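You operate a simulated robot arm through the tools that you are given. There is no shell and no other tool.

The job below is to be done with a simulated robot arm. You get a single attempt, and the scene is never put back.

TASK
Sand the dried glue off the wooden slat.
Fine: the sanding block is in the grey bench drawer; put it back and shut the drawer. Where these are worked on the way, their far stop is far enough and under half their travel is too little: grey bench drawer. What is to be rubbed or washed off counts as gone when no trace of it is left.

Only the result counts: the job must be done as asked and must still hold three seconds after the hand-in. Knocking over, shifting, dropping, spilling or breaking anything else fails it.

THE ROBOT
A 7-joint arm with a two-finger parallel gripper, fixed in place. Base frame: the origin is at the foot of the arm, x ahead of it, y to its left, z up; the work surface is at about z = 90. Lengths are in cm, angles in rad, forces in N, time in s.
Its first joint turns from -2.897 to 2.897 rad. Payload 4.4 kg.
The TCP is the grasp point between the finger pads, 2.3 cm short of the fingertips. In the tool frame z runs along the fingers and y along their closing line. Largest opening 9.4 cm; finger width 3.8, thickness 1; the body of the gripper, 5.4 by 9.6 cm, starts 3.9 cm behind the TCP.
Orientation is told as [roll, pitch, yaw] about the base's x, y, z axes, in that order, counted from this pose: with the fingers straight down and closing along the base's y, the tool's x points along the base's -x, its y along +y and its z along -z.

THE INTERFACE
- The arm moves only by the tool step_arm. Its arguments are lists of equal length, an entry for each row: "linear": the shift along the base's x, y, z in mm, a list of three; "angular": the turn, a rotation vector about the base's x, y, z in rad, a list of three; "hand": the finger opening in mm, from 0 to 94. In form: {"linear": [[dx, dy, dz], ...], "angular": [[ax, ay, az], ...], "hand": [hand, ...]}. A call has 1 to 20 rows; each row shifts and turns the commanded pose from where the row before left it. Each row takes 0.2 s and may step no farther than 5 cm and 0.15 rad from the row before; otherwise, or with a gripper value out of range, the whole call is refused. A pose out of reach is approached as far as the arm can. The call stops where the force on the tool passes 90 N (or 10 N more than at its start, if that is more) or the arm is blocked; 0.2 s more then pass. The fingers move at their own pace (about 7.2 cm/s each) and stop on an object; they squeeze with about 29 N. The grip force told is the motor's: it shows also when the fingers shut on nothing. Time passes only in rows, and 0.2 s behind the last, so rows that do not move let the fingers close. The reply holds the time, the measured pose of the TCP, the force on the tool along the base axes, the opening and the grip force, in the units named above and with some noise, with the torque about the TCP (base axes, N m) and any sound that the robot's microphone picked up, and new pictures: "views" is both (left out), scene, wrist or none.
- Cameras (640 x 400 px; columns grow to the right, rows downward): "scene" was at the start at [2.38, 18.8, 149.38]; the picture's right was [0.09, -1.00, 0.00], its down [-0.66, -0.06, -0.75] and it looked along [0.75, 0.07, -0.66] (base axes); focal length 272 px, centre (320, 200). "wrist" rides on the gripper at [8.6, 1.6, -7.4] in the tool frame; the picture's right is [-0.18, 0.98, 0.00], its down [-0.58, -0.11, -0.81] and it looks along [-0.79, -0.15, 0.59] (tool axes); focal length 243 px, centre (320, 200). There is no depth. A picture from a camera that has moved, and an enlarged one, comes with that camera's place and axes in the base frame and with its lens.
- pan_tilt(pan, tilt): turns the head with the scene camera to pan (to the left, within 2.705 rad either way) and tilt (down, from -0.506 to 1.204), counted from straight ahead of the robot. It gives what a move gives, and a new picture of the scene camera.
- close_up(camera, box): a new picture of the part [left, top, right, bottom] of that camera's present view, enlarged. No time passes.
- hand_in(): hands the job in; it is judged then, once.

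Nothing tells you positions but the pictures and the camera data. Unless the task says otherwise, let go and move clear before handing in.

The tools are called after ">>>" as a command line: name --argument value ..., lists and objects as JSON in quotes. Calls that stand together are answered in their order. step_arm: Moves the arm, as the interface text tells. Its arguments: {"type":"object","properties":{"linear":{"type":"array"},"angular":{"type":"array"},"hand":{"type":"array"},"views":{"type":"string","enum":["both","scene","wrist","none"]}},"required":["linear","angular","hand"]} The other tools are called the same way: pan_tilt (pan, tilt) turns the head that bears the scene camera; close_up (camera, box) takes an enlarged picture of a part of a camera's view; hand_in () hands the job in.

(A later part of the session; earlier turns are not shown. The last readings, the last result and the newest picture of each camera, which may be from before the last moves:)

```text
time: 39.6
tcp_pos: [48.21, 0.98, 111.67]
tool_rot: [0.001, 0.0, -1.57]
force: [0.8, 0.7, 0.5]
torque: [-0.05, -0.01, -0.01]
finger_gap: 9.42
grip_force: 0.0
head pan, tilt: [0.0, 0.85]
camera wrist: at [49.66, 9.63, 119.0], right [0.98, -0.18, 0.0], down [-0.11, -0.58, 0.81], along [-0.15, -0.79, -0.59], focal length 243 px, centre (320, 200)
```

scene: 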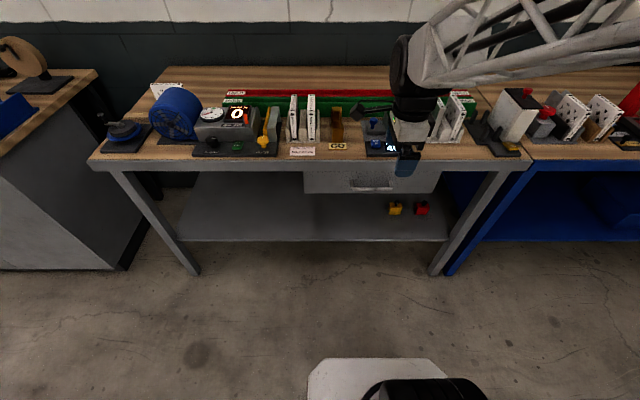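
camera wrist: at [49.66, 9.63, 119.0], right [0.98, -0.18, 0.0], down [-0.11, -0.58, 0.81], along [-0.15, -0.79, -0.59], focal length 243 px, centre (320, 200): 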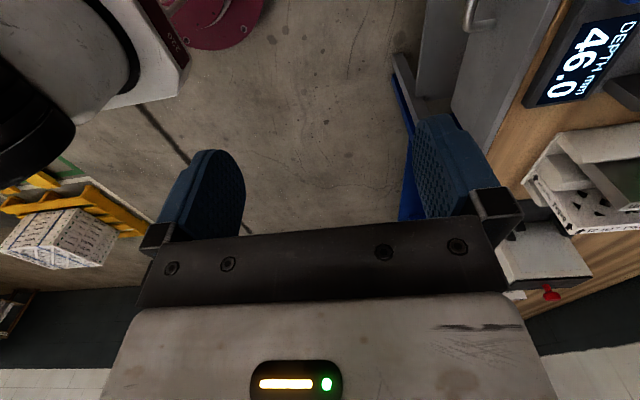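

The arm is in front of the drawer now, fingers set to close in the x–z plane. Next I'll tilt the tool 45° forward and move to a standoff before the handle.

>>> step_arm --linear '[[0, 0, 0], [0, 0, 0], [0, 0, -20], [10, 0, -30], [12, 0, -30], [14, 0, -30], [16, -1, -30], [16, -2, -30], [15, -2, -30], [15, 0, -27]]' --angular '[[0, -0.131, 0], [0, -0.131, 0], [0, -0.131, 0], [0, -0.131, 0], [0, -0.131, 0], [0, -0.131, 0], [0, 0, 0], [0, 0, 0], [0, 0, 0], [0, 0, 0]]' --hand '[80, 60, 50, 40, 40, 40, 40, 40, 40, 40]' --views "both"

>>> close_up --camera "scene" --box '[320, 130, 440, 205]'

```text
time: 41.9
tcp_pos: [57.98, 0.48, 88.91]
tool_rot: [0.789, -0.003, -1.569]
force: [0.2, -0.1, -0.3]
torque: [0.03, 0.03, 0.0]
finger_gap: 4.02
grip_force: 0.1
head pan, tilt: [0.0, 0.85]
camera wrist: at [53.81, 9.18, 95.21], right [0.69, -0.18, 0.7], down [-0.65, -0.58, 0.49], along [0.32, -0.79, -0.52], focal length 243 px, centre (320, 200)
```

scene: 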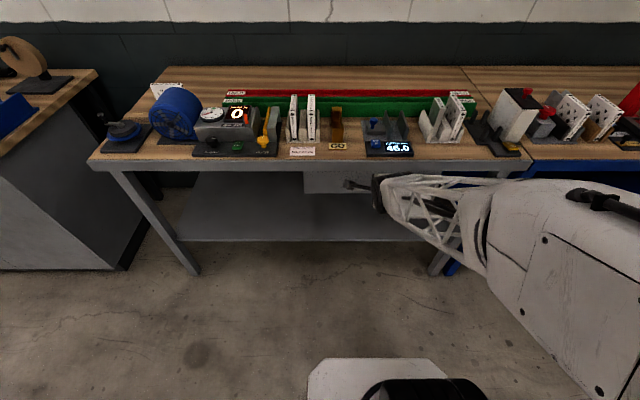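
wrist: 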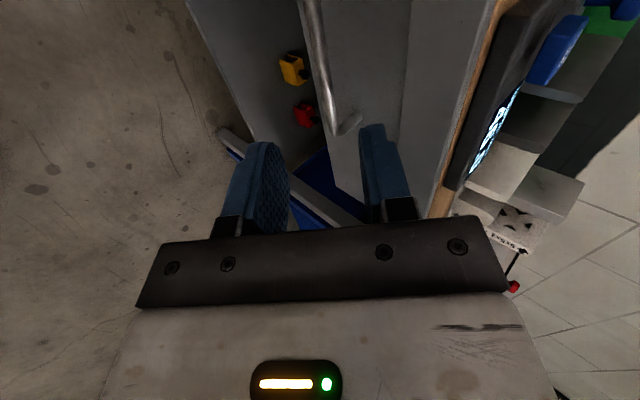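

```text
5.33 times, centred on (380, 168) of scene
camera zoom: at [1.82, 18.06, 148.35], right [0.0, -1.0, 0.0], down [-0.75, 0.0, -0.66], along [0.66, 0.0, -0.75], focal length 1448 px, centre (0, 373)
```

zoom: 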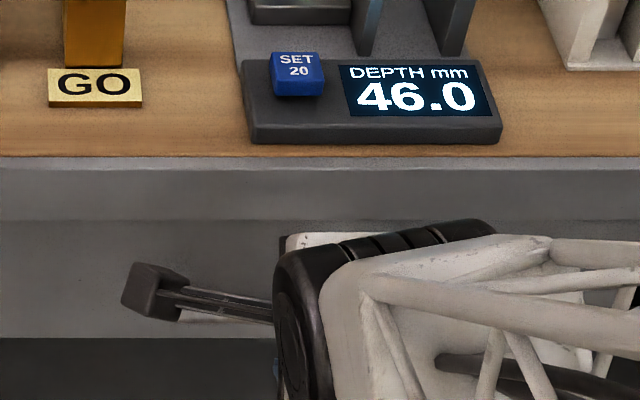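

The bar lines up between the open fingers. I'll advance along the tool axis toward it, checking before the last part.

>>> step_arm --linear '[[17, 0, -17], [17, 0, -17], [16, 0, -16]]' --angular '[[0, 0, 0], [0, 0, 0], [0, 0, 0]]' --hand '[40, 40, 40]' --views "wrist"

>>> close_up --camera "wrist" --box '[220, 40, 460, 200]'

```text
time: 42.6
tcp_pos: [62.9, 0.53, 83.93]
tool_rot: [0.787, -0.001, -1.569]
force: [-0.2, 0.0, 1.0]
torque: [0.0, 0.01, -0.01]
finger_gap: 4.02
grip_force: 0.1
head pan, tilt: [0.0, 0.85]
camera wrist: at [58.71, 9.16, 90.3], right [0.69, -0.18, 0.7], down [-0.65, -0.58, 0.49], along [0.31, -0.79, -0.52], focal length 243 px, centre (320, 200)
```

wrist: 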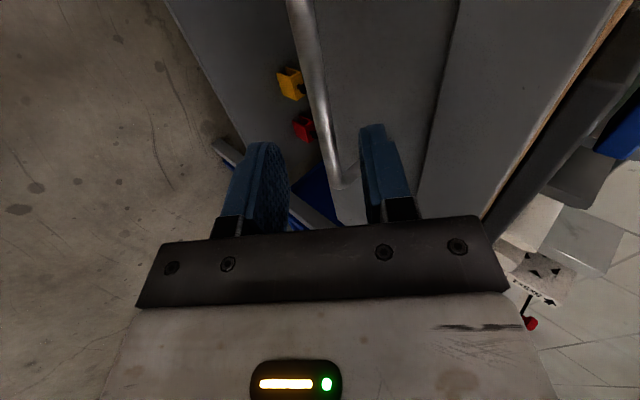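

```text
2.50 times, centred on (340, 120) of wrist
camera zoom: at [58.71, 9.16, 90.3], right [0.69, -0.18, 0.7], down [-0.65, -0.58, 0.49], along [0.31, -0.79, -0.52], focal length 606 px, centre (270, 400)
```

zoom: 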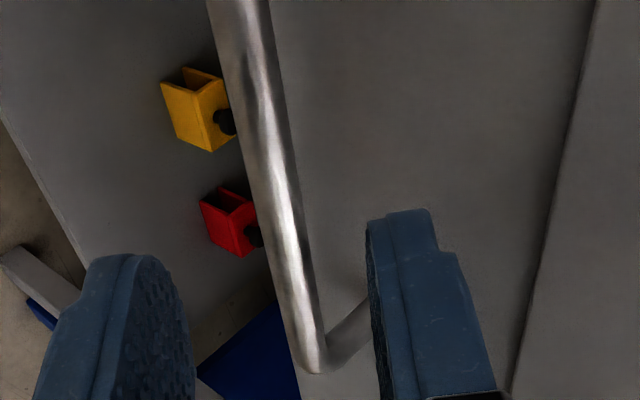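

The bar is on the tool axis about 3.7 cm ahead. I'll advance 3 cm and close on it.

>>> step_arm --linear '[[11, 0, -11], [11, 0, -11], [0, 0, 0], [0, 0, 0], [0, 0, 0], [0, 0, 0]]' --angular '[[0, 0, 0], [0, 0, 0], [0, 0, 0], [0, 0, 0], [0, 0, 0], [0, 0, 0]]' --hand '[40, 40, 0, 0, 0, 0]' --views "wrist"

```text
time: 44.0
tcp_pos: [65.2, 0.42, 81.99]
tool_rot: [0.789, 0.0, -1.568]
force: [-30.6, -1.2, 42.3]
torque: [-0.3, -0.22, -0.91]
finger_gap: 0.84
grip_force: 44.6
head pan, tilt: [0.0, 0.85]
camera wrist: at [60.94, 9.12, 88.28], right [0.69, -0.18, 0.7], down [-0.65, -0.58, 0.49], along [0.32, -0.79, -0.52], focal length 243 px, centre (320, 200)
```

wrist: 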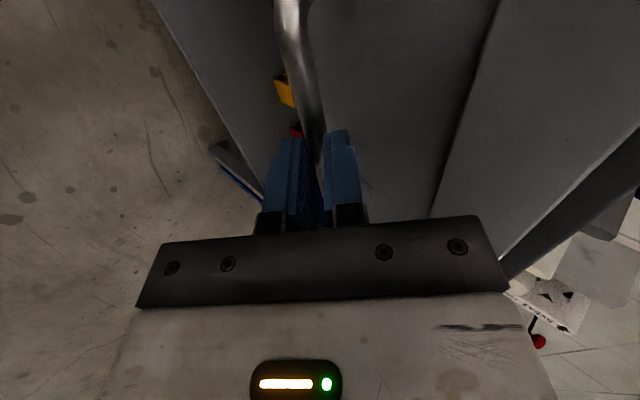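

The fingers hold the bar (gap 0.84 cm). I'll pull gently toward the robot and check how the drawer follows.

>>> step_arm --linear '[[-8, 0, 0], [-12, 0, 0], [-15, 0, 0]]' --angular '[[0, 0, 0], [0, 0, 0], [0, 0, 0]]' --hand '[0, 0, 0]' --views "both"

```text
time: 44.9
tcp_pos: [61.61, 0.29, 81.57]
tool_rot: [0.784, 0.001, -1.568]
force: [0.6, 0.4, 0.1]
torque: [0.01, 0.02, 0.0]
finger_gap: 0.0
grip_force: 41.9
head pan, tilt: [0.0, 0.85]
camera wrist: at [57.44, 9.02, 88.01], right [0.7, -0.18, 0.69], down [-0.65, -0.58, 0.49], along [0.31, -0.79, -0.52], focal length 243 px, centre (320, 200)
```

scene: 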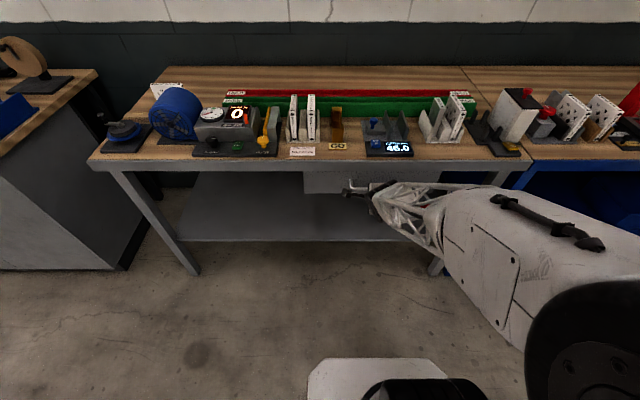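
wrist: 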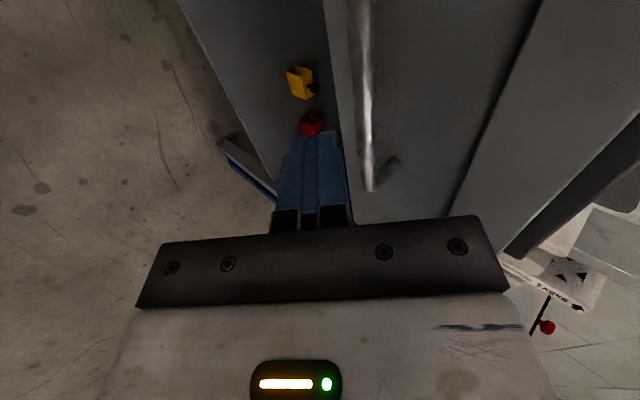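

The fingers slipped off when pulled at that angle. I'll instead hook the bar with one finger of the wide-open hand, tool straight down, so the pull is normal to the finger.

>>> step_arm --linear '[[-20, 0, 20], [-20, 0, 25], [0, 0, 30], [0, 0, 30], [0, 0, 15], [0, 0, 0], [0, 0, 0], [0, 0, 0], [0, 0, 0]]' --angular '[[0, 0, 0], [0, 0, 0], [0, 0.131, 0], [0, 0.131, 0], [0, 0.131, 0], [0, 0.131, 0], [0, 0.131, 0], [0, 0.13, 0], [0, 0, 0]]' --hand '[0, 0, 20, 40, 60, 94, 94, 94, 94]' --views "both"

```text
time: 46.9
tcp_pos: [57.65, 0.44, 93.82]
tool_rot: [0.001, -0.002, -1.568]
force: [-0.9, 0.4, 0.1]
torque: [0.03, -0.02, 0.02]
finger_gap: 9.4
grip_force: 0.0
head pan, tilt: [0.0, 0.85]
camera wrist: at [59.17, 9.1, 101.13], right [0.98, -0.18, 0.0], down [-0.11, -0.58, 0.81], along [-0.15, -0.79, -0.59], focal length 243 px, centre (320, 200)
```

scene: 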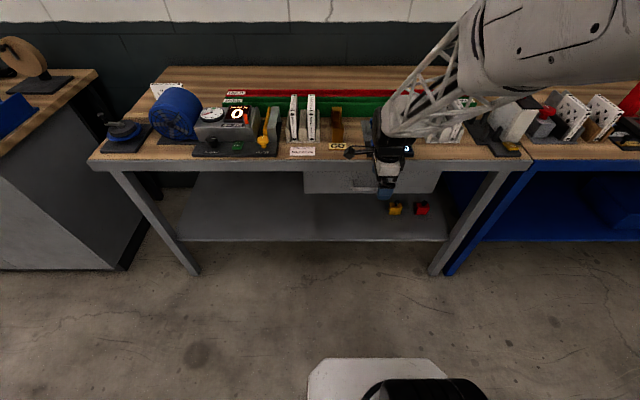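
wrist: 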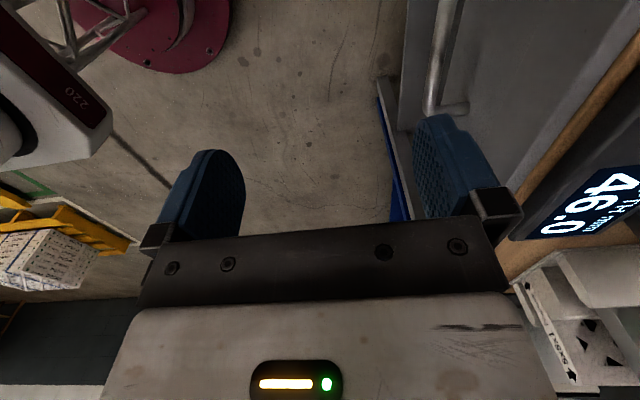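

Fingers are wide open and vertical. I'll move forward so the front finger is above the gap behind the bar, and check alignment.

>>> step_arm --linear '[[22, 0, 0], [23, 0, 0], [0, 0, -30]]' --angular '[[0, 0, 0], [0, 0, 0], [0, 0, 0]]' --hand '[94, 94, 94]' --views "wrist"

>>> close_up --camera "wrist" --box '[380, 0, 540, 240]'

```text
time: 47.6
tcp_pos: [62.16, 0.56, 90.8]
tool_rot: [0.002, 0.0, -1.57]
force: [0.5, 0.7, 0.2]
torque: [-0.03, 0.01, 0.0]
finger_gap: 9.38
grip_force: 0.0
head pan, tilt: [0.0, 0.85]
camera wrist: at [63.72, 9.13, 98.18], right [0.98, -0.18, 0.0], down [-0.11, -0.58, 0.81], along [-0.15, -0.79, -0.59], focal length 243 px, centre (320, 200)
```

wrist: 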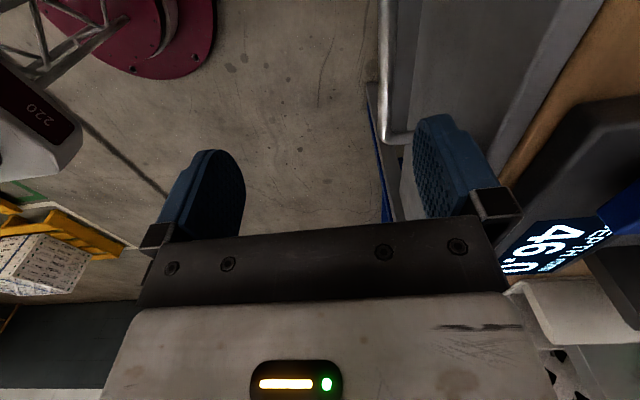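

```text
1.67 times, centred on (460, 120) of wrist
camera zoom: at [63.72, 9.13, 98.18], right [0.98, -0.18, 0.0], down [-0.11, -0.58, 0.81], along [-0.15, -0.79, -0.59], focal length 404 px, centre (87, 333)
```

zoom: 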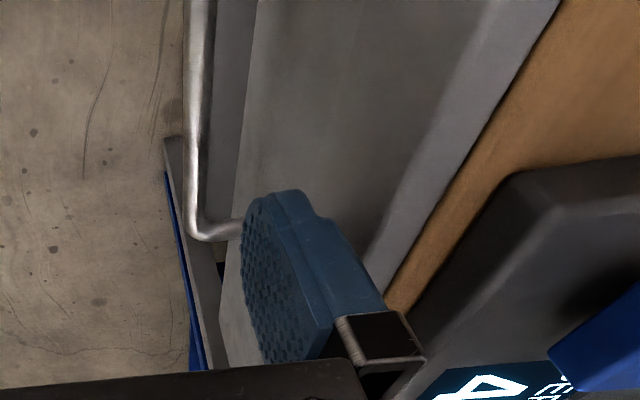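

The front finger looks set to drop between the bar and the drawer face. I'll lower it in steps.

>>> step_arm --linear '[[0, 0, -30], [0, 0, -25], [0, 0, -20], [0, 0, -15]]' --angular '[[0, 0, 0], [0, 0, 0], [0, 0, 0], [0, 0, 0]]' --hand '[94, 94, 94, 94]' --views "wrist"

>>> close_up --camera "wrist" --box '[380, 0, 540, 240]'

```text
time: 48.7
tcp_pos: [62.6, 0.45, 82.74]
tool_rot: [0.016, 0.0, -1.569]
force: [0.3, 0.6, 0.8]
torque: [0.02, -0.02, -0.01]
finger_gap: 9.39
grip_force: 0.1
head pan, tilt: [0.0, 0.85]
stopped in row 4: the force on the tool passed its limit at 117 N (the readings are from after the stop); the commanded pose is now the measured one
camera wrist: at [64.14, 9.13, 90.19], right [0.98, -0.18, 0.02], down [-0.12, -0.58, 0.8], along [-0.14, -0.79, -0.59], focal length 243 px, centre (320, 200)
```

wrist: 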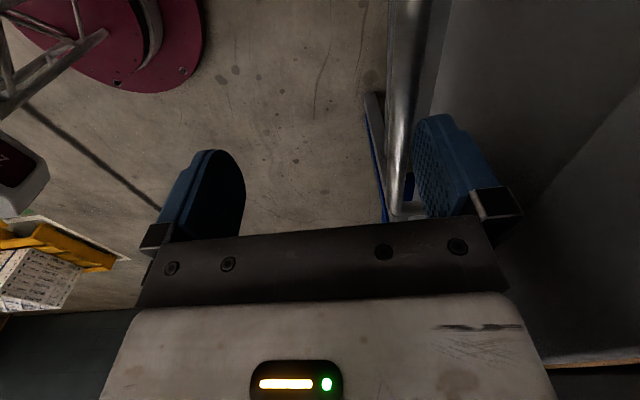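

```text
1.67 times, centred on (460, 120) of wrist
camera zoom: at [64.14, 9.13, 90.19], right [0.98, -0.18, 0.02], down [-0.12, -0.58, 0.8], along [-0.14, -0.79, -0.59], focal length 404 px, centre (87, 333)
```

zoom: 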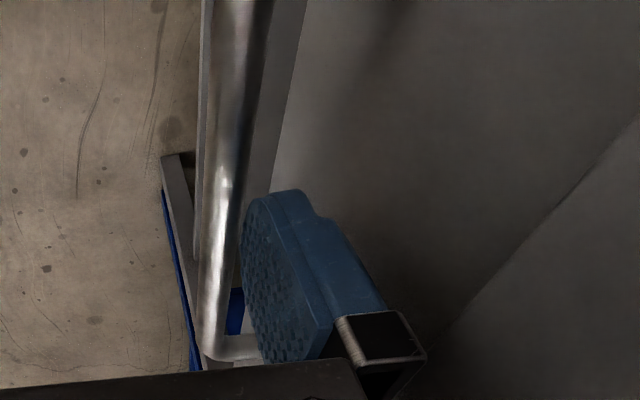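

Something was touched at z≈82.7. I'll look at the scene to see what the contact was before moving.

>>> pan_tilt --pan 0.0 --tilt 0.8

>>> close_up --camera "scene" --box '[320, 60, 540, 220]'

```text
time: 49.3
tcp_pos: [62.78, 0.5, 82.71]
tool_rot: [0.015, 0.0, -1.57]
force: [0.9, 0.6, 0.0]
torque: [0.0, 0.0, -0.01]
finger_gap: 9.4
grip_force: 0.2
head pan, tilt: [0.0, 0.799]
```

scene: 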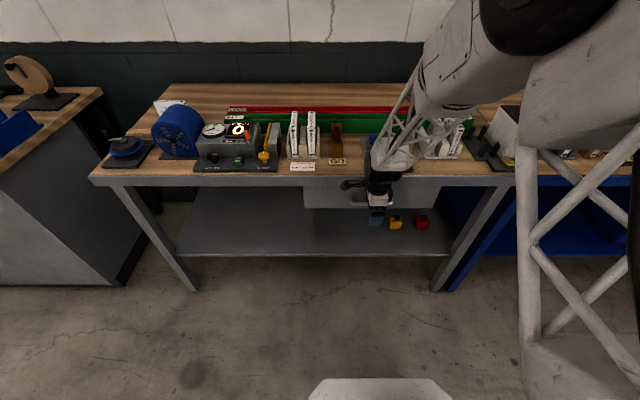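

```text
2.50 times, centred on (430, 140) of scene
camera zoom: at [2.08, 18.06, 148.75], right [0.0, -1.0, 0.0], down [-0.72, 0.0, -0.7], along [0.7, 0.0, -0.72], focal length 679 px, centre (45, 350)
```

zoom: 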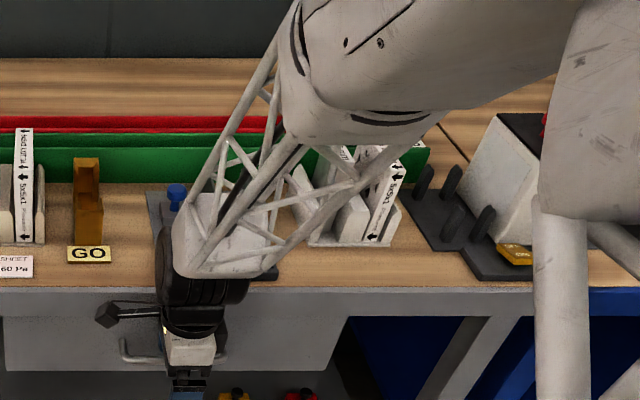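

The front finger appears to have brushed the bar, which must sit about 1 cm farther out (x≈66.5) than first estimated. I'll shift slightly forward and lower a little more so the finger is fully behind the bar.

>>> step_arm --linear '[[3, 0, 0], [0, 0, -5], [0, 0, -6]]' --angular '[[0, 0, 0], [0, 0, 0], [0, 0, 0]]' --hand '[94, 94, 94]' --views "wrist"

```text
time: 50.1
tcp_pos: [63.12, 0.49, 81.62]
tool_rot: [0.015, 0.0, -1.569]
force: [-0.5, 0.6, 0.5]
torque: [0.0, 0.0, -0.02]
finger_gap: 9.39
grip_force: 0.0
head pan, tilt: [0.0, 0.799]
camera wrist: at [64.47, 9.15, 89.12], right [0.98, -0.18, 0.02], down [-0.12, -0.58, 0.8], along [-0.14, -0.79, -0.59], focal length 243 px, centre (320, 200)
```

wrist: 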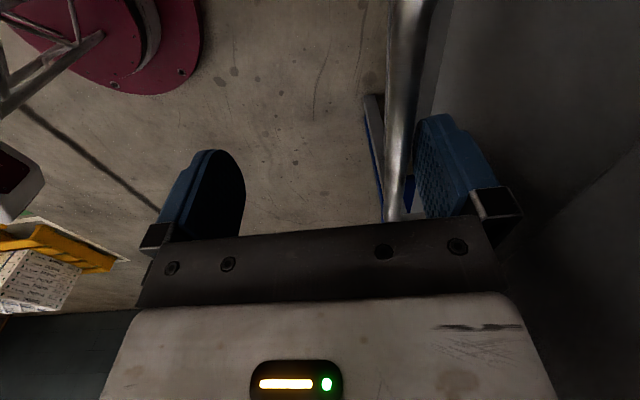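

The finger is now behind the bar with no contact force. I'll pull the drawer open in small steps.

>>> step_arm --linear '[[-10, 0, 0], [-15, 0, 0], [-20, 0, 0], [-20, 0, 0]]' --angular '[[0, 0, 0], [0, 0, 0], [0, 0, 0], [0, 0, 0]]' --hand '[94, 94, 94, 94]' --views "both"

```text
time: 51.1
tcp_pos: [56.5, 0.53, 81.66]
tool_rot: [0.016, 0.0, -1.569]
force: [0.5, 0.0, 0.3]
torque: [0.07, 0.04, -0.01]
finger_gap: 9.4
grip_force: 0.0
head pan, tilt: [0.0, 0.799]
camera wrist: at [57.89, 9.13, 89.11], right [0.98, -0.18, 0.02], down [-0.12, -0.58, 0.8], along [-0.14, -0.79, -0.59], focal length 243 px, centre (320, 200)
```

scene: 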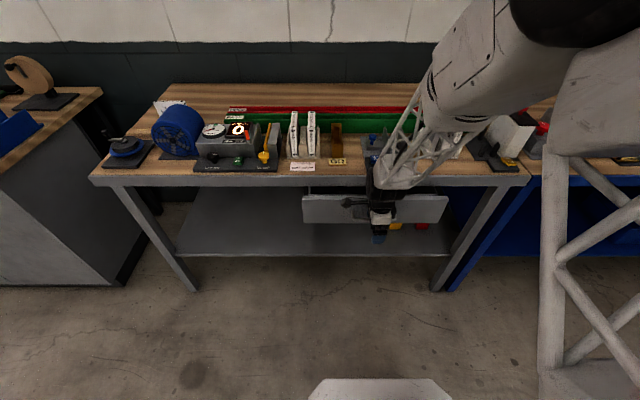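
wrist: 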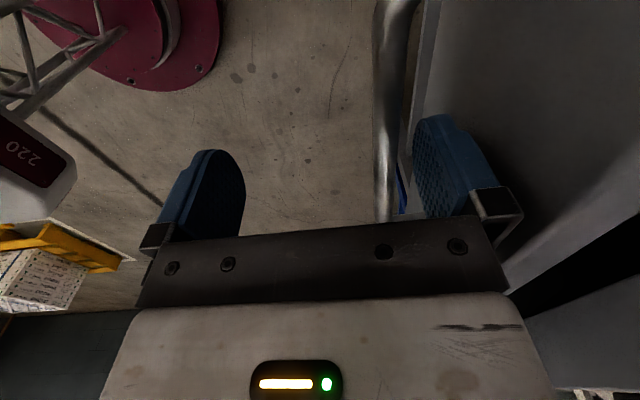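

The drawer follows easily. I'll keep pulling toward its far stop.

>>> step_arm --linear '[[-15, 0, 0], [-15, 0, 0], [-15, 0, 0], [-15, 0, 0], [-15, 0, 0], [-15, 0, 0], [-15, 0, 0], [-15, 0, 0]]' --angular '[[0, 0, 0], [0, 0, 0], [0, 0, 0], [0, 0, 0], [0, 0, 0], [0, 0, 0], [0, 0, 0], [0, 0, 0]]' --hand '[94, 94, 94, 94, 94, 94, 94, 94]' --views "both"

```text
time: 52.9
tcp_pos: [44.66, 0.41, 81.68]
tool_rot: [0.016, 0.0, -1.57]
force: [-0.5, 0.3, 0.1]
torque: [0.0, 0.03, 0.01]
finger_gap: 9.4
grip_force: 0.0
head pan, tilt: [0.0, 0.799]
camera wrist: at [45.91, 9.17, 89.08], right [0.98, -0.18, 0.01], down [-0.12, -0.58, 0.8], along [-0.14, -0.79, -0.59], focal length 243 px, centre (320, 200)
```

scene: 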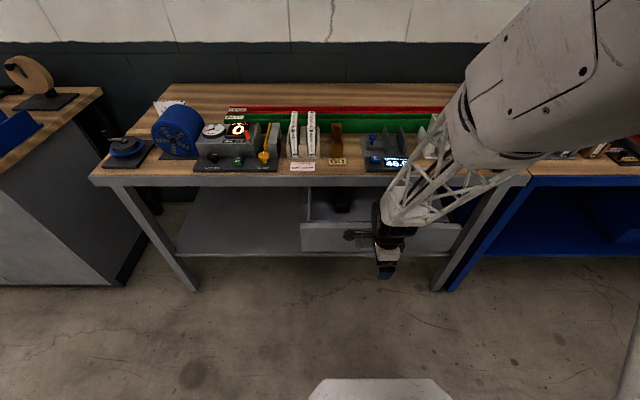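
wrist: 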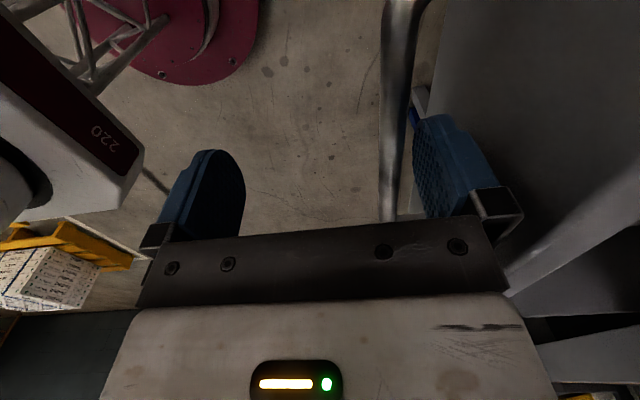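

A dark object is visible in the drawer at about (343, 200). I'll keep pulling a little more to the end stop.

>>> step_arm --linear '[[-15, 0, 0], [-15, 0, 0], [-15, 0, 0], [-15, 0, 0], [-15, 0, 0], [-15, 0, 0]]' --angular '[[0, 0, 0], [0, 0, 0], [0, 0, 0], [0, 0, 0], [0, 0, 0], [0, 0, 0]]' --hand '[94, 94, 94, 94, 94, 94]' --views "both"

>>> close_up --camera "scene" --box '[280, 160, 480, 280]'

```text
time: 54.3
tcp_pos: [35.54, 0.49, 81.64]
tool_rot: [0.016, 0.0, -1.569]
force: [-0.5, 0.9, -0.3]
torque: [0.03, 0.0, 0.0]
finger_gap: 9.42
grip_force: 0.1
head pan, tilt: [0.0, 0.799]
camera wrist: at [36.98, 9.11, 89.14], right [0.98, -0.18, 0.02], down [-0.12, -0.58, 0.8], along [-0.14, -0.79, -0.59], focal length 243 px, centre (320, 200)
```

scene: 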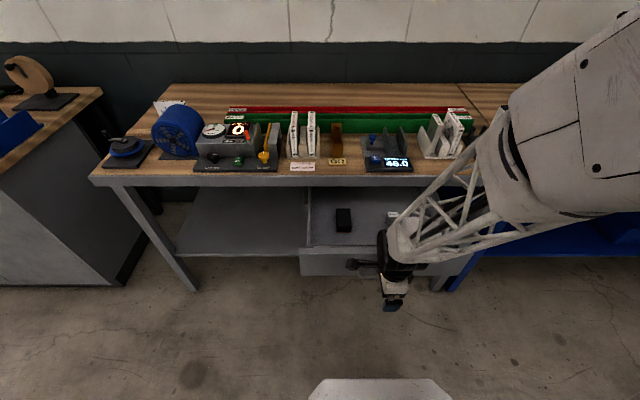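
wrist: 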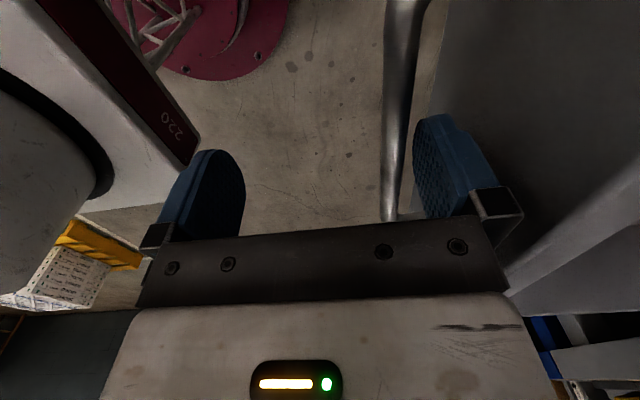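

```text
3.20 times, centred on (380, 220) of scene
camera zoom: at [2.08, 18.06, 148.75], right [0.0, -1.0, 0.0], down [-0.72, 0.0, -0.7], along [0.7, 0.0, -0.72], focal length 869 px, centre (128, 136)
```

zoom: 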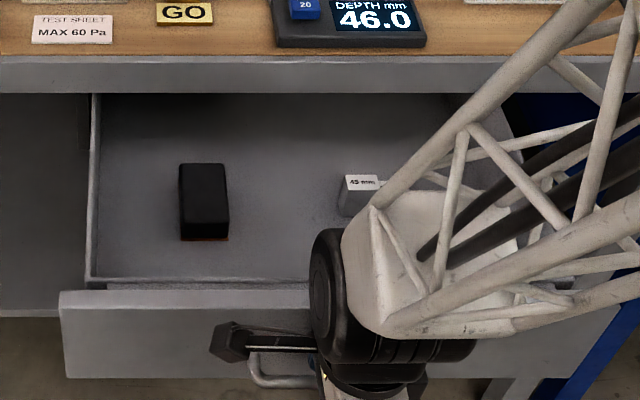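

The black sanding block (with a reddish underside) lies in the left part of the drawer, and a 45 mm gauge block is to its right. I'll pull further to find the end stop.

>>> step_arm --linear '[[-15, 0, 0], [-15, 0, 0], [-15, 0, 0], [-15, 0, 0], [-15, 0, 0]]' --angular '[[0, 0, 0], [0, 0, 0], [0, 0, 0], [0, 0, 0], [0, 0, 0]]' --hand '[94, 94, 94, 94, 94]' --views "both"

>>> close_up --camera "scene" --box '[280, 160, 480, 300]'

```text
time: 55.5
tcp_pos: [28.9, 0.52, 82.17]
tool_rot: [0.033, 0.001, -1.57]
force: [10.8, 0.2, 4.6]
torque: [0.07, -0.48, -0.24]
finger_gap: 9.4
grip_force: 0.2
head pan, tilt: [0.0, 0.799]
stopped in row 5: the force on the tool passed its limit at 167 N (the readings are from after the stop); the commanded pose is now the measured one
camera wrist: at [30.25, 9.11, 89.5], right [0.98, -0.18, 0.03], down [-0.13, -0.58, 0.8], along [-0.13, -0.79, -0.6], focal length 243 px, centre (320, 200)
```

scene: 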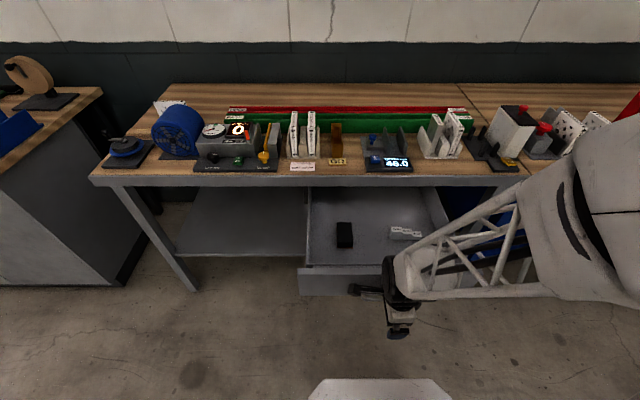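
wrist: 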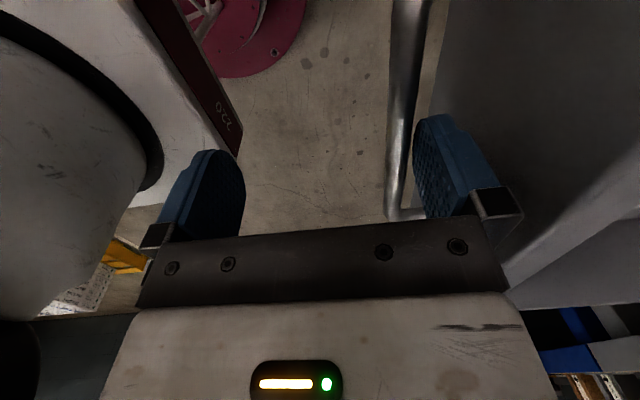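

```text
2.86 times, centred on (380, 230) of scene
camera zoom: at [2.08, 18.06, 148.75], right [0.0, -1.0, 0.0], down [-0.72, 0.0, -0.7], along [0.7, 0.0, -0.72], focal length 776 px, centre (149, 114)
```

zoom: 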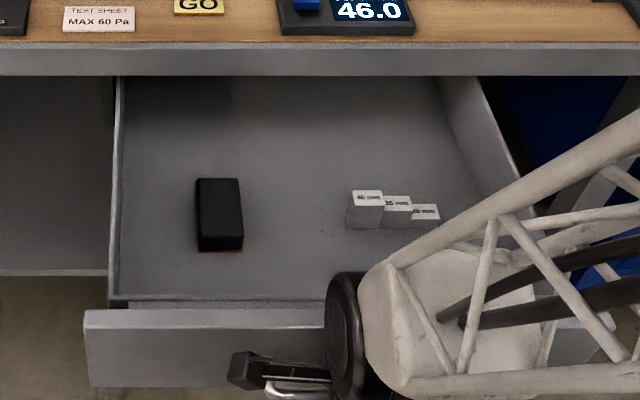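

The drawer is at its far stop, open about 34 cm. I'll free the finger, rise, and look at the block from above with the tool turned back to yaw 0.

>>> step_arm --linear '[[9, 0, 0], [0, 0, 30], [0, 0, 40], [0, 0, 45], [0, 0, 45], [0, 0, 45], [0, 0, 35], [18, 11, 0], [18, 11, 0], [18, 11, 0], [18, 11, 0], [18, 11, 0], [18, 11, 0], [18, 11, 0], [18, 11, 0], [8, 7, 0], [0, 0, 0], [0, 0, 0]]' --angular '[[0, 0, 0], [0, 0, 0], [0, 0.033, 0], [0, 0, 0], [0, 0, 0], [0, 0, 0], [0, 0, 0], [0, 0, 0.143], [0, 0, 0.143], [0, 0, 0.143], [0, 0, 0.143], [0, 0, 0.143], [0, 0, 0.143], [0, 0, 0.143], [0, 0, 0.143], [0, 0, 0.143], [0, 0, 0.143], [0, 0, 0.14]]' --hand '[94, 94, 94, 94, 94, 94, 94, 94, 94, 94, 94, 94, 94, 94, 94, 94, 94, 94]' --views "both"

>>> close_up --camera "wrist" --box '[200, 0, 440, 150]'

```text
time: 59.4
tcp_pos: [45.01, 9.97, 105.95]
tool_rot: [-0.003, 0.0, 0.002]
force: [1.5, 0.1, 0.5]
torque: [0.01, -0.01, 0.0]
finger_gap: 9.41
grip_force: 0.0
head pan, tilt: [0.0, 0.799]
camera wrist: at [36.21, 11.65, 113.38], right [0.18, 0.98, 0.0], down [0.58, -0.11, 0.81], along [0.79, -0.15, -0.59], focal length 243 px, centre (320, 200)
```

scene: 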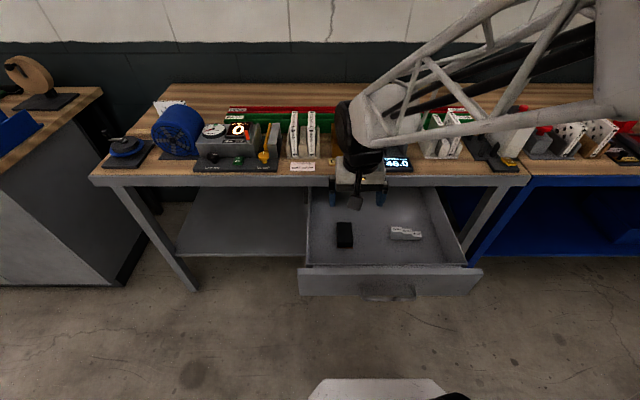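
wrist: 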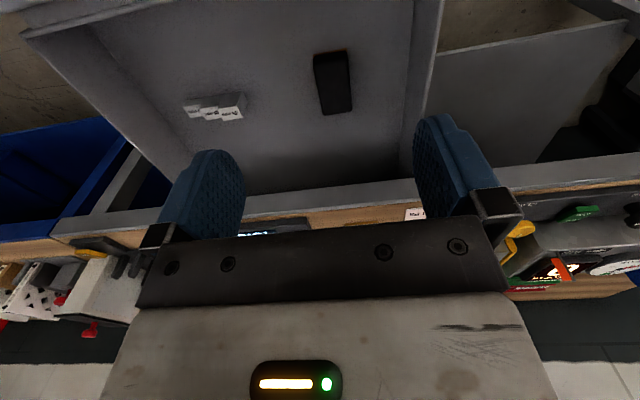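

```text
2.67 times, centred on (320, 75) of wrist
camera zoom: at [36.21, 11.65, 113.38], right [0.18, 0.98, 0.0], down [0.58, -0.11, 0.81], along [0.79, -0.15, -0.59], focal length 647 px, centre (320, 533)
```

zoom: 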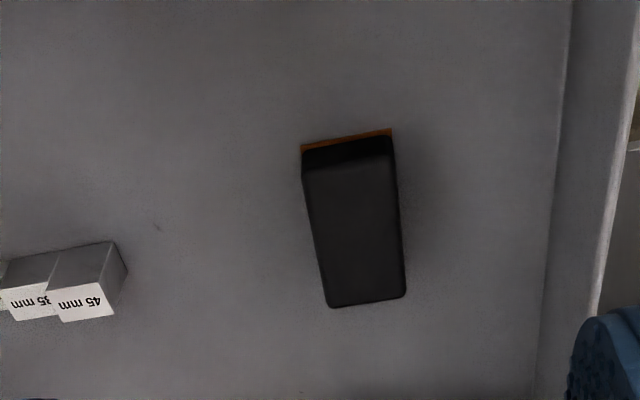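

The sanding block lies at about x 51.7–59.6, y 7.7–12.5, roughly 2.8 cm tall, well clear of the walls. I'll tilt the tool 0.35 rad outward (the tilt I'll need at the slat) and move above it.

>>> step_arm --linear '[[20, 0, 0], [20, 0, 0], [20, 0, 0], [20, 1, -30], [10, 0, -40], [0, 0, -40]]' --angular '[[0, -0.117, 0], [0, -0.117, 0], [0, -0.116, 0], [0, 0, 0], [0, 0, 0], [0, 0, 0]]' --hand '[80, 80, 80, 80, 80, 80]' --views "both"

>>> close_up --camera "wrist" --box '[160, 0, 480, 220]'

```text
time: 60.8
tcp_pos: [53.98, 10.12, 95.0]
tool_rot: [-0.004, -0.351, -0.003]
force: [0.2, 0.3, 0.7]
torque: [-0.02, 0.0, 0.02]
finger_gap: 8.0
grip_force: 0.0
head pan, tilt: [0.0, 0.799]
camera wrist: at [43.11, 11.7, 98.9], right [0.17, 0.98, 0.06], down [0.27, -0.11, 0.96], along [0.95, -0.15, -0.28], focal length 243 px, centre (320, 200)
```

scene: 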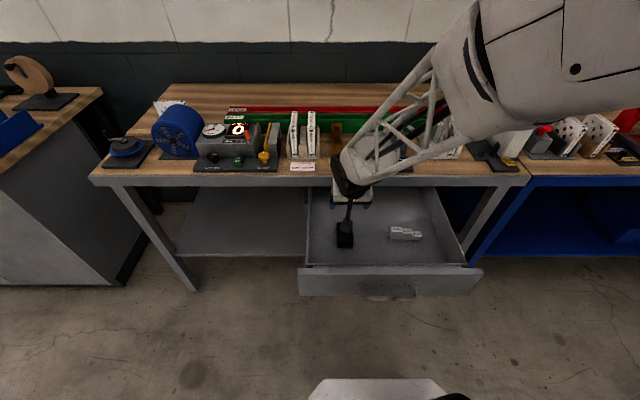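
wrist: 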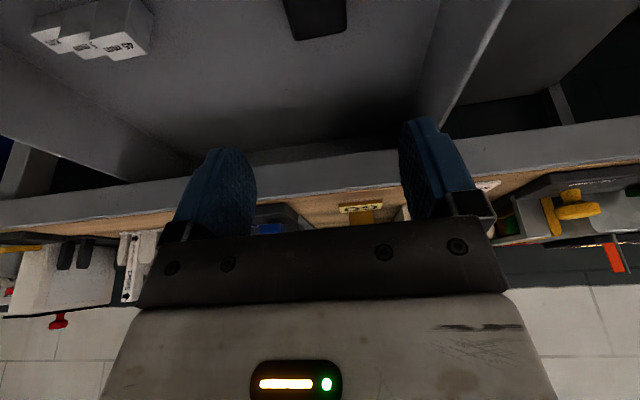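

```text
1.82 times, centred on (320, 110) of wrist
camera zoom: at [43.11, 11.7, 98.9], right [0.17, 0.98, 0.06], down [0.27, -0.11, 0.96], along [0.95, -0.15, -0.28], focal length 441 px, centre (320, 364)
```

zoom: 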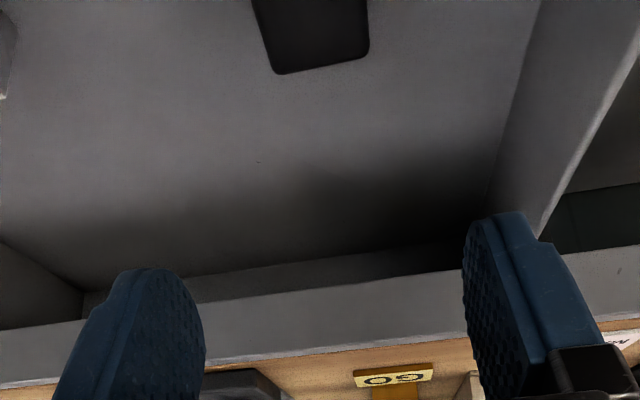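

The block is centred near (55.6, 10.1), top about z=79. I'll lower around it with the fingers open, then probe down in small steps.

>>> step_arm --linear '[[6, 0, -40], [6, 0, -40], [0, 0, -40], [0, 0, -8]]' --angular '[[0, 0, 0], [0, 0, 0], [0, 0, 0], [0, 0, 0]]' --hand '[80, 80, 80, 80]' --views "both"

>>> close_up --camera "wrist" --box '[160, 0, 480, 220]'

```text
time: 61.8
tcp_pos: [55.0, 10.09, 82.16]
tool_rot: [-0.004, -0.349, -0.002]
force: [-0.6, 0.4, 0.5]
torque: [-0.02, -0.01, -0.01]
finger_gap: 8.02
grip_force: 0.2
head pan, tilt: [0.0, 0.799]
camera wrist: at [44.35, 11.77, 86.09], right [0.18, 0.98, 0.06], down [0.27, -0.11, 0.96], along [0.95, -0.15, -0.28], focal length 243 px, centre (320, 200)
```

scene: 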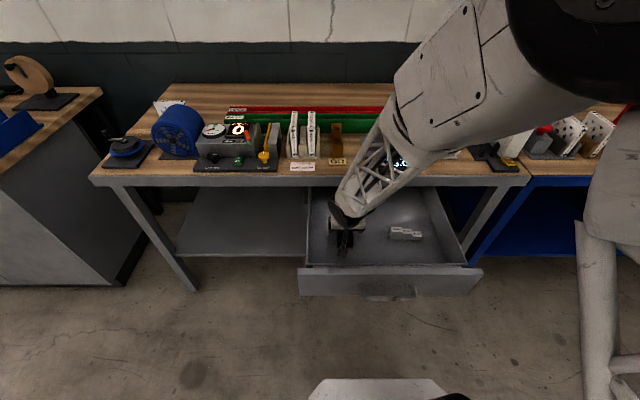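
wrist: 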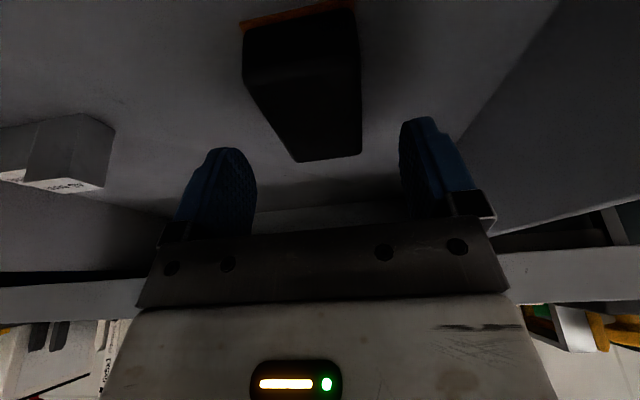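

```text
1.82 times, centred on (320, 110) of wrist
camera zoom: at [44.35, 11.77, 86.09], right [0.18, 0.98, 0.06], down [0.27, -0.11, 0.96], along [0.95, -0.15, -0.28], focal length 441 px, centre (320, 364)
```

zoom: 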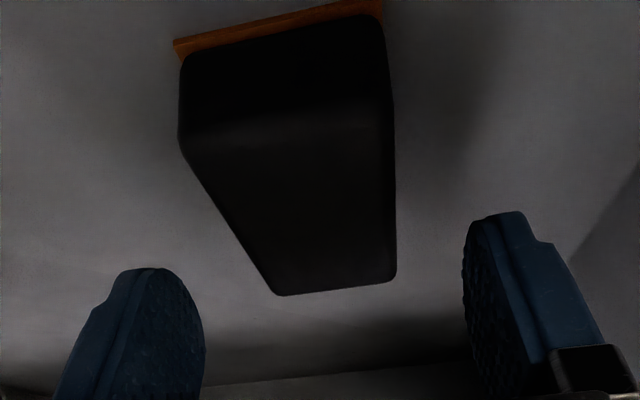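

Geometry confirmed: floor about z 75.8, block top about 78.6. I'll lower to TCP z≈78.9 in small steps.

>>> step_arm --linear '[[2, 0, -10], [0, 0, -10], [0, 0, -7], [0, 0, -4]]' --angular '[[0, 0, 0], [0, 0, 0], [0, 0, 0], [0, 0, 0]]' --hand '[80, 80, 80, 80]' --views "wrist"

```text
time: 62.8
tcp_pos: [55.27, 10.02, 79.0]
tool_rot: [-0.003, -0.351, -0.002]
force: [-0.1, 0.6, -0.6]
torque: [0.01, 0.01, 0.0]
finger_gap: 8.0
grip_force: 0.0
head pan, tilt: [0.0, 0.799]
camera wrist: at [44.59, 11.73, 83.06], right [0.18, 0.98, 0.06], down [0.27, -0.11, 0.96], along [0.95, -0.15, -0.28], focal length 243 px, centre (320, 200)
```

wrist: 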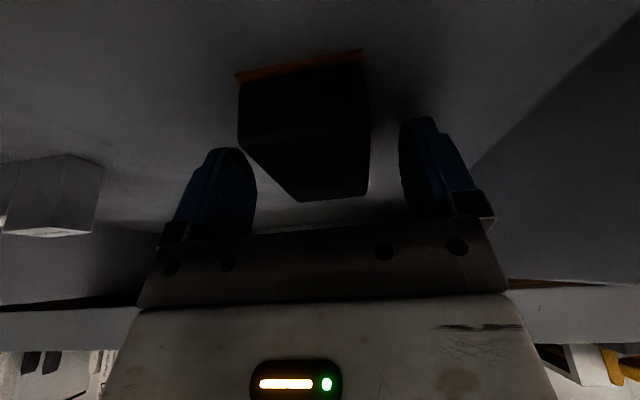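

No contact yet. I'll probe down a few more millimetres to find the drawer floor.

>>> step_arm --linear '[[0, 0, -3], [0, 0, 0]]' --angular '[[0, 0, 0], [0, 0, 0]]' --hand '[80, 80]' --views "none"

>>> step_arm --linear '[[0, 0, -2], [0, 0, 0]]' --angular '[[0, 0, 0], [0, 0, 0]]' --hand '[80, 80]' --views "none"

>>> step_arm --linear '[[0, 0, -2], [0, 0, 0]]' --angular '[[0, 0, 0], [0, 0, 0]]' --hand '[80, 80]' --views "none"

```text
time: 63.4
tcp_pos: [55.43, 10.12, 78.8]
tool_rot: [-0.003, -0.348, -0.002]
force: [-0.1, 0.1, -0.8]
torque: [0.01, 0.0, -0.02]
finger_gap: 7.96
grip_force: 0.0
head pan, tilt: [0.0, 0.799]
```

```text
time: 64.0
tcp_pos: [55.2, 10.08, 78.61]
tool_rot: [-0.003, -0.349, -0.001]
force: [-0.6, -0.2, -0.4]
torque: [0.01, 0.0, 0.02]
finger_gap: 7.96
grip_force: 0.1
head pan, tilt: [0.0, 0.799]
```

```text
time: 64.5
tcp_pos: [55.39, 9.97, 78.33]
tool_rot: [-0.002, -0.349, -0.002]
force: [0.6, 0.3, 0.0]
torque: [0.0, 0.0, -0.02]
finger_gap: 8.0
grip_force: 0.1
head pan, tilt: [0.0, 0.799]
```

Still no floor contact at z=78.3; continuing in small steps.

>>> step_arm --linear '[[0, 0, -2], [0, 0, 0]]' --angular '[[0, 0, 0], [0, 0, 0]]' --hand '[80, 80]' --views "none"

>>> step_arm --linear '[[0, 0, -2], [0, 0, 0]]' --angular '[[0, 0, 0], [0, 0, 0]]' --hand '[80, 80]' --views "none"

>>> step_arm --linear '[[0, 0, -2], [0, 0, 0]]' --angular '[[0, 0, 0], [0, 0, 0]]' --hand '[80, 80]' --views "wrist"

```text
time: 65.2
tcp_pos: [55.37, 10.05, 78.15]
tool_rot: [-0.004, -0.35, -0.001]
force: [0.9, 0.2, 9.5]
torque: [0.38, 0.02, -0.03]
finger_gap: 7.97
grip_force: 0.0
head pan, tilt: [0.0, 0.799]
```

```text
time: 65.8
tcp_pos: [55.52, 10.05, 78.22]
tool_rot: [-0.002, -0.353, -0.003]
force: [0.2, -2.1, 60.8]
torque: [1.85, 0.55, 0.0]
finger_gap: 7.89
grip_force: 0.2
head pan, tilt: [0.0, 0.799]
```

```text
time: 66.2
tcp_pos: [55.68, 10.02, 78.19]
tool_rot: [-0.001, -0.358, -0.003]
force: [0.2, -1.7, 8.4]
torque: [0.3, 0.07, -0.09]
finger_gap: 7.94
grip_force: 0.1
head pan, tilt: [0.0, 0.799]
stopped in row 2: the force on the tool passed its limit at 97 N (the readings are from after the stop); the commanded pose is now the measured one
camera wrist: at [44.91, 11.77, 82.15], right [0.17, 0.98, 0.06], down [0.26, -0.11, 0.96], along [0.95, -0.15, -0.28], focal length 243 px, centre (320, 200)
```

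wrist: 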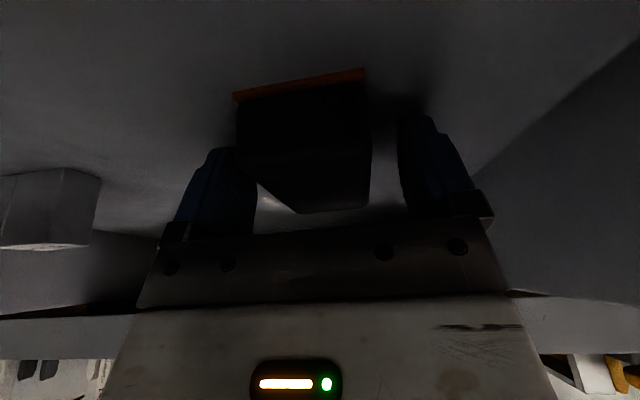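

Floor contact is at TCP z≈78.18. I'll raise 4 mm so the fingertips stay above the block's bottom plane, then close on the block.

>>> step_arm --linear '[[-2, 0, 4], [0, 0, 0]]' --angular '[[0, 0.008, 0], [0, 0, 0]]' --hand '[80, 80]' --views "none"

>>> step_arm --linear '[[0, 0, 0], [0, 0, 0], [0, 0, 0], [0, 0, 0], [0, 0, 0]]' --angular '[[0, 0, 0], [0, 0, 0], [0, 0, 0], [0, 0, 0], [0, 0, 0]]' --hand '[60, 50, 40, 20, 20]' --views "wrist"

```text
time: 66.8
tcp_pos: [55.49, 9.97, 78.61]
tool_rot: [-0.002, -0.349, -0.003]
force: [0.1, 0.5, 0.6]
torque: [0.01, -0.02, 0.03]
finger_gap: 8.01
grip_force: 0.0
head pan, tilt: [0.0, 0.799]
```

```text
time: 68.0
tcp_pos: [55.59, 10.12, 78.59]
tool_rot: [-0.002, -0.348, -0.001]
force: [0.6, -1.0, 2.6]
torque: [-0.04, -0.03, -0.02]
finger_gap: 4.96
grip_force: 28.9
head pan, tilt: [0.0, 0.799]
camera wrist: at [44.73, 11.76, 82.6], right [0.18, 0.98, 0.06], down [0.27, -0.11, 0.96], along [0.95, -0.15, -0.29], focal length 243 px, centre (320, 200)
```

wrist: 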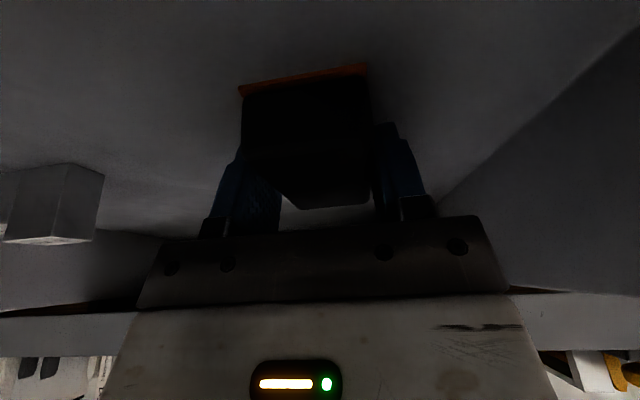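

The block is gripped (width 4.96 cm, 29 N). I'll lift it slowly and check it stays level.

>>> step_arm --linear '[[0, 0, 10], [0, 0, 20], [0, 0, 30], [0, 0, 40]]' --angular '[[0, 0, 0], [0, 0, 0], [0, 0, 0], [0, 0, 0]]' --hand '[20, 20, 20, 20]' --views "both"

>>> close_up --camera "scene" --box '[280, 150, 440, 270]'

>>> close_up --camera "wrist" --box '[160, 0, 480, 220]'

```text
time: 69.0
tcp_pos: [55.48, 10.11, 88.59]
tool_rot: [-0.002, -0.347, -0.001]
force: [-0.2, -0.1, -0.6]
torque: [0.03, -0.02, 0.01]
finger_gap: 4.99
grip_force: 29.1
head pan, tilt: [0.0, 0.799]
camera wrist: at [44.72, 11.73, 92.73], right [0.18, 0.98, 0.06], down [0.27, -0.11, 0.96], along [0.95, -0.15, -0.29], focal length 243 px, centre (320, 200)
```

scene: 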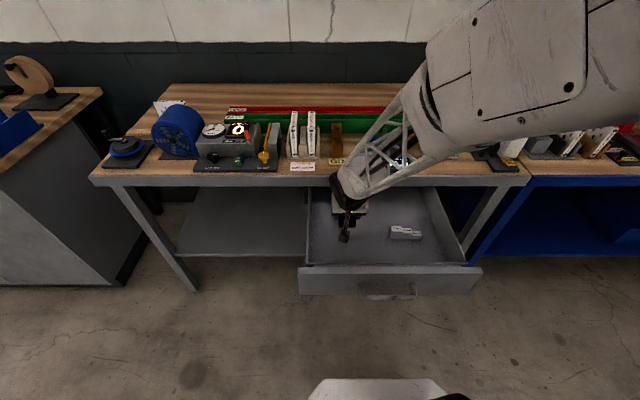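
wrist: 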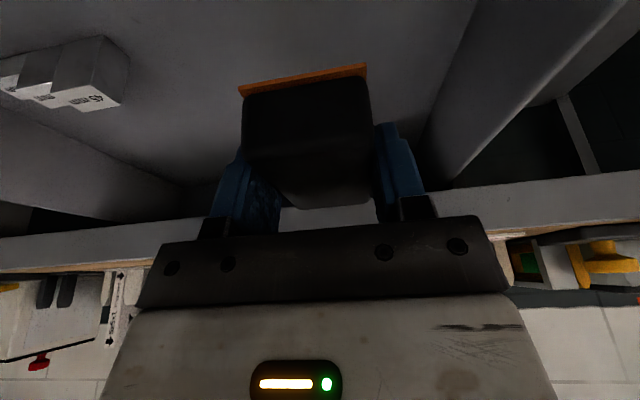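

```text
3.33 times, centred on (360, 210) of scene
camera zoom: at [2.08, 18.07, 148.75], right [0.0, -1.0, 0.0], down [-0.72, 0.0, -0.7], along [0.7, 0.0, -0.72], focal length 905 px, centre (187, 167)
```

zoom: 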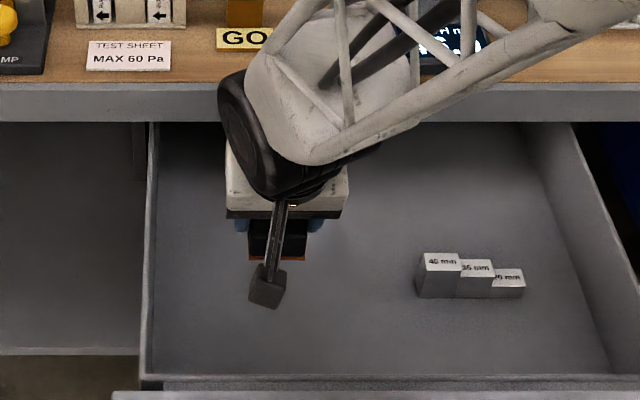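

```text
1.82 times, centred on (320, 110) of wrist
camera zoom: at [44.72, 11.73, 92.73], right [0.18, 0.98, 0.06], down [0.27, -0.11, 0.96], along [0.95, -0.15, -0.29], focal length 441 px, centre (320, 364)
```

zoom: 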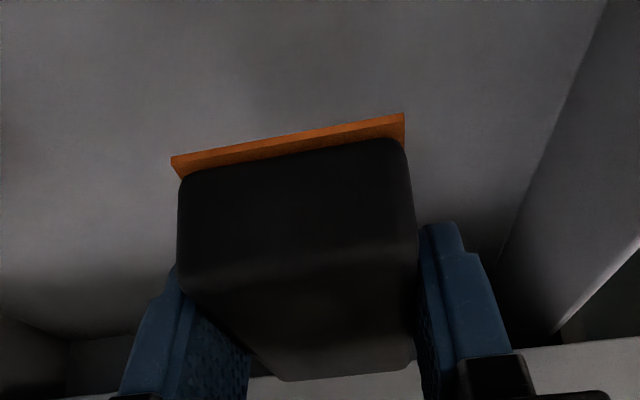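

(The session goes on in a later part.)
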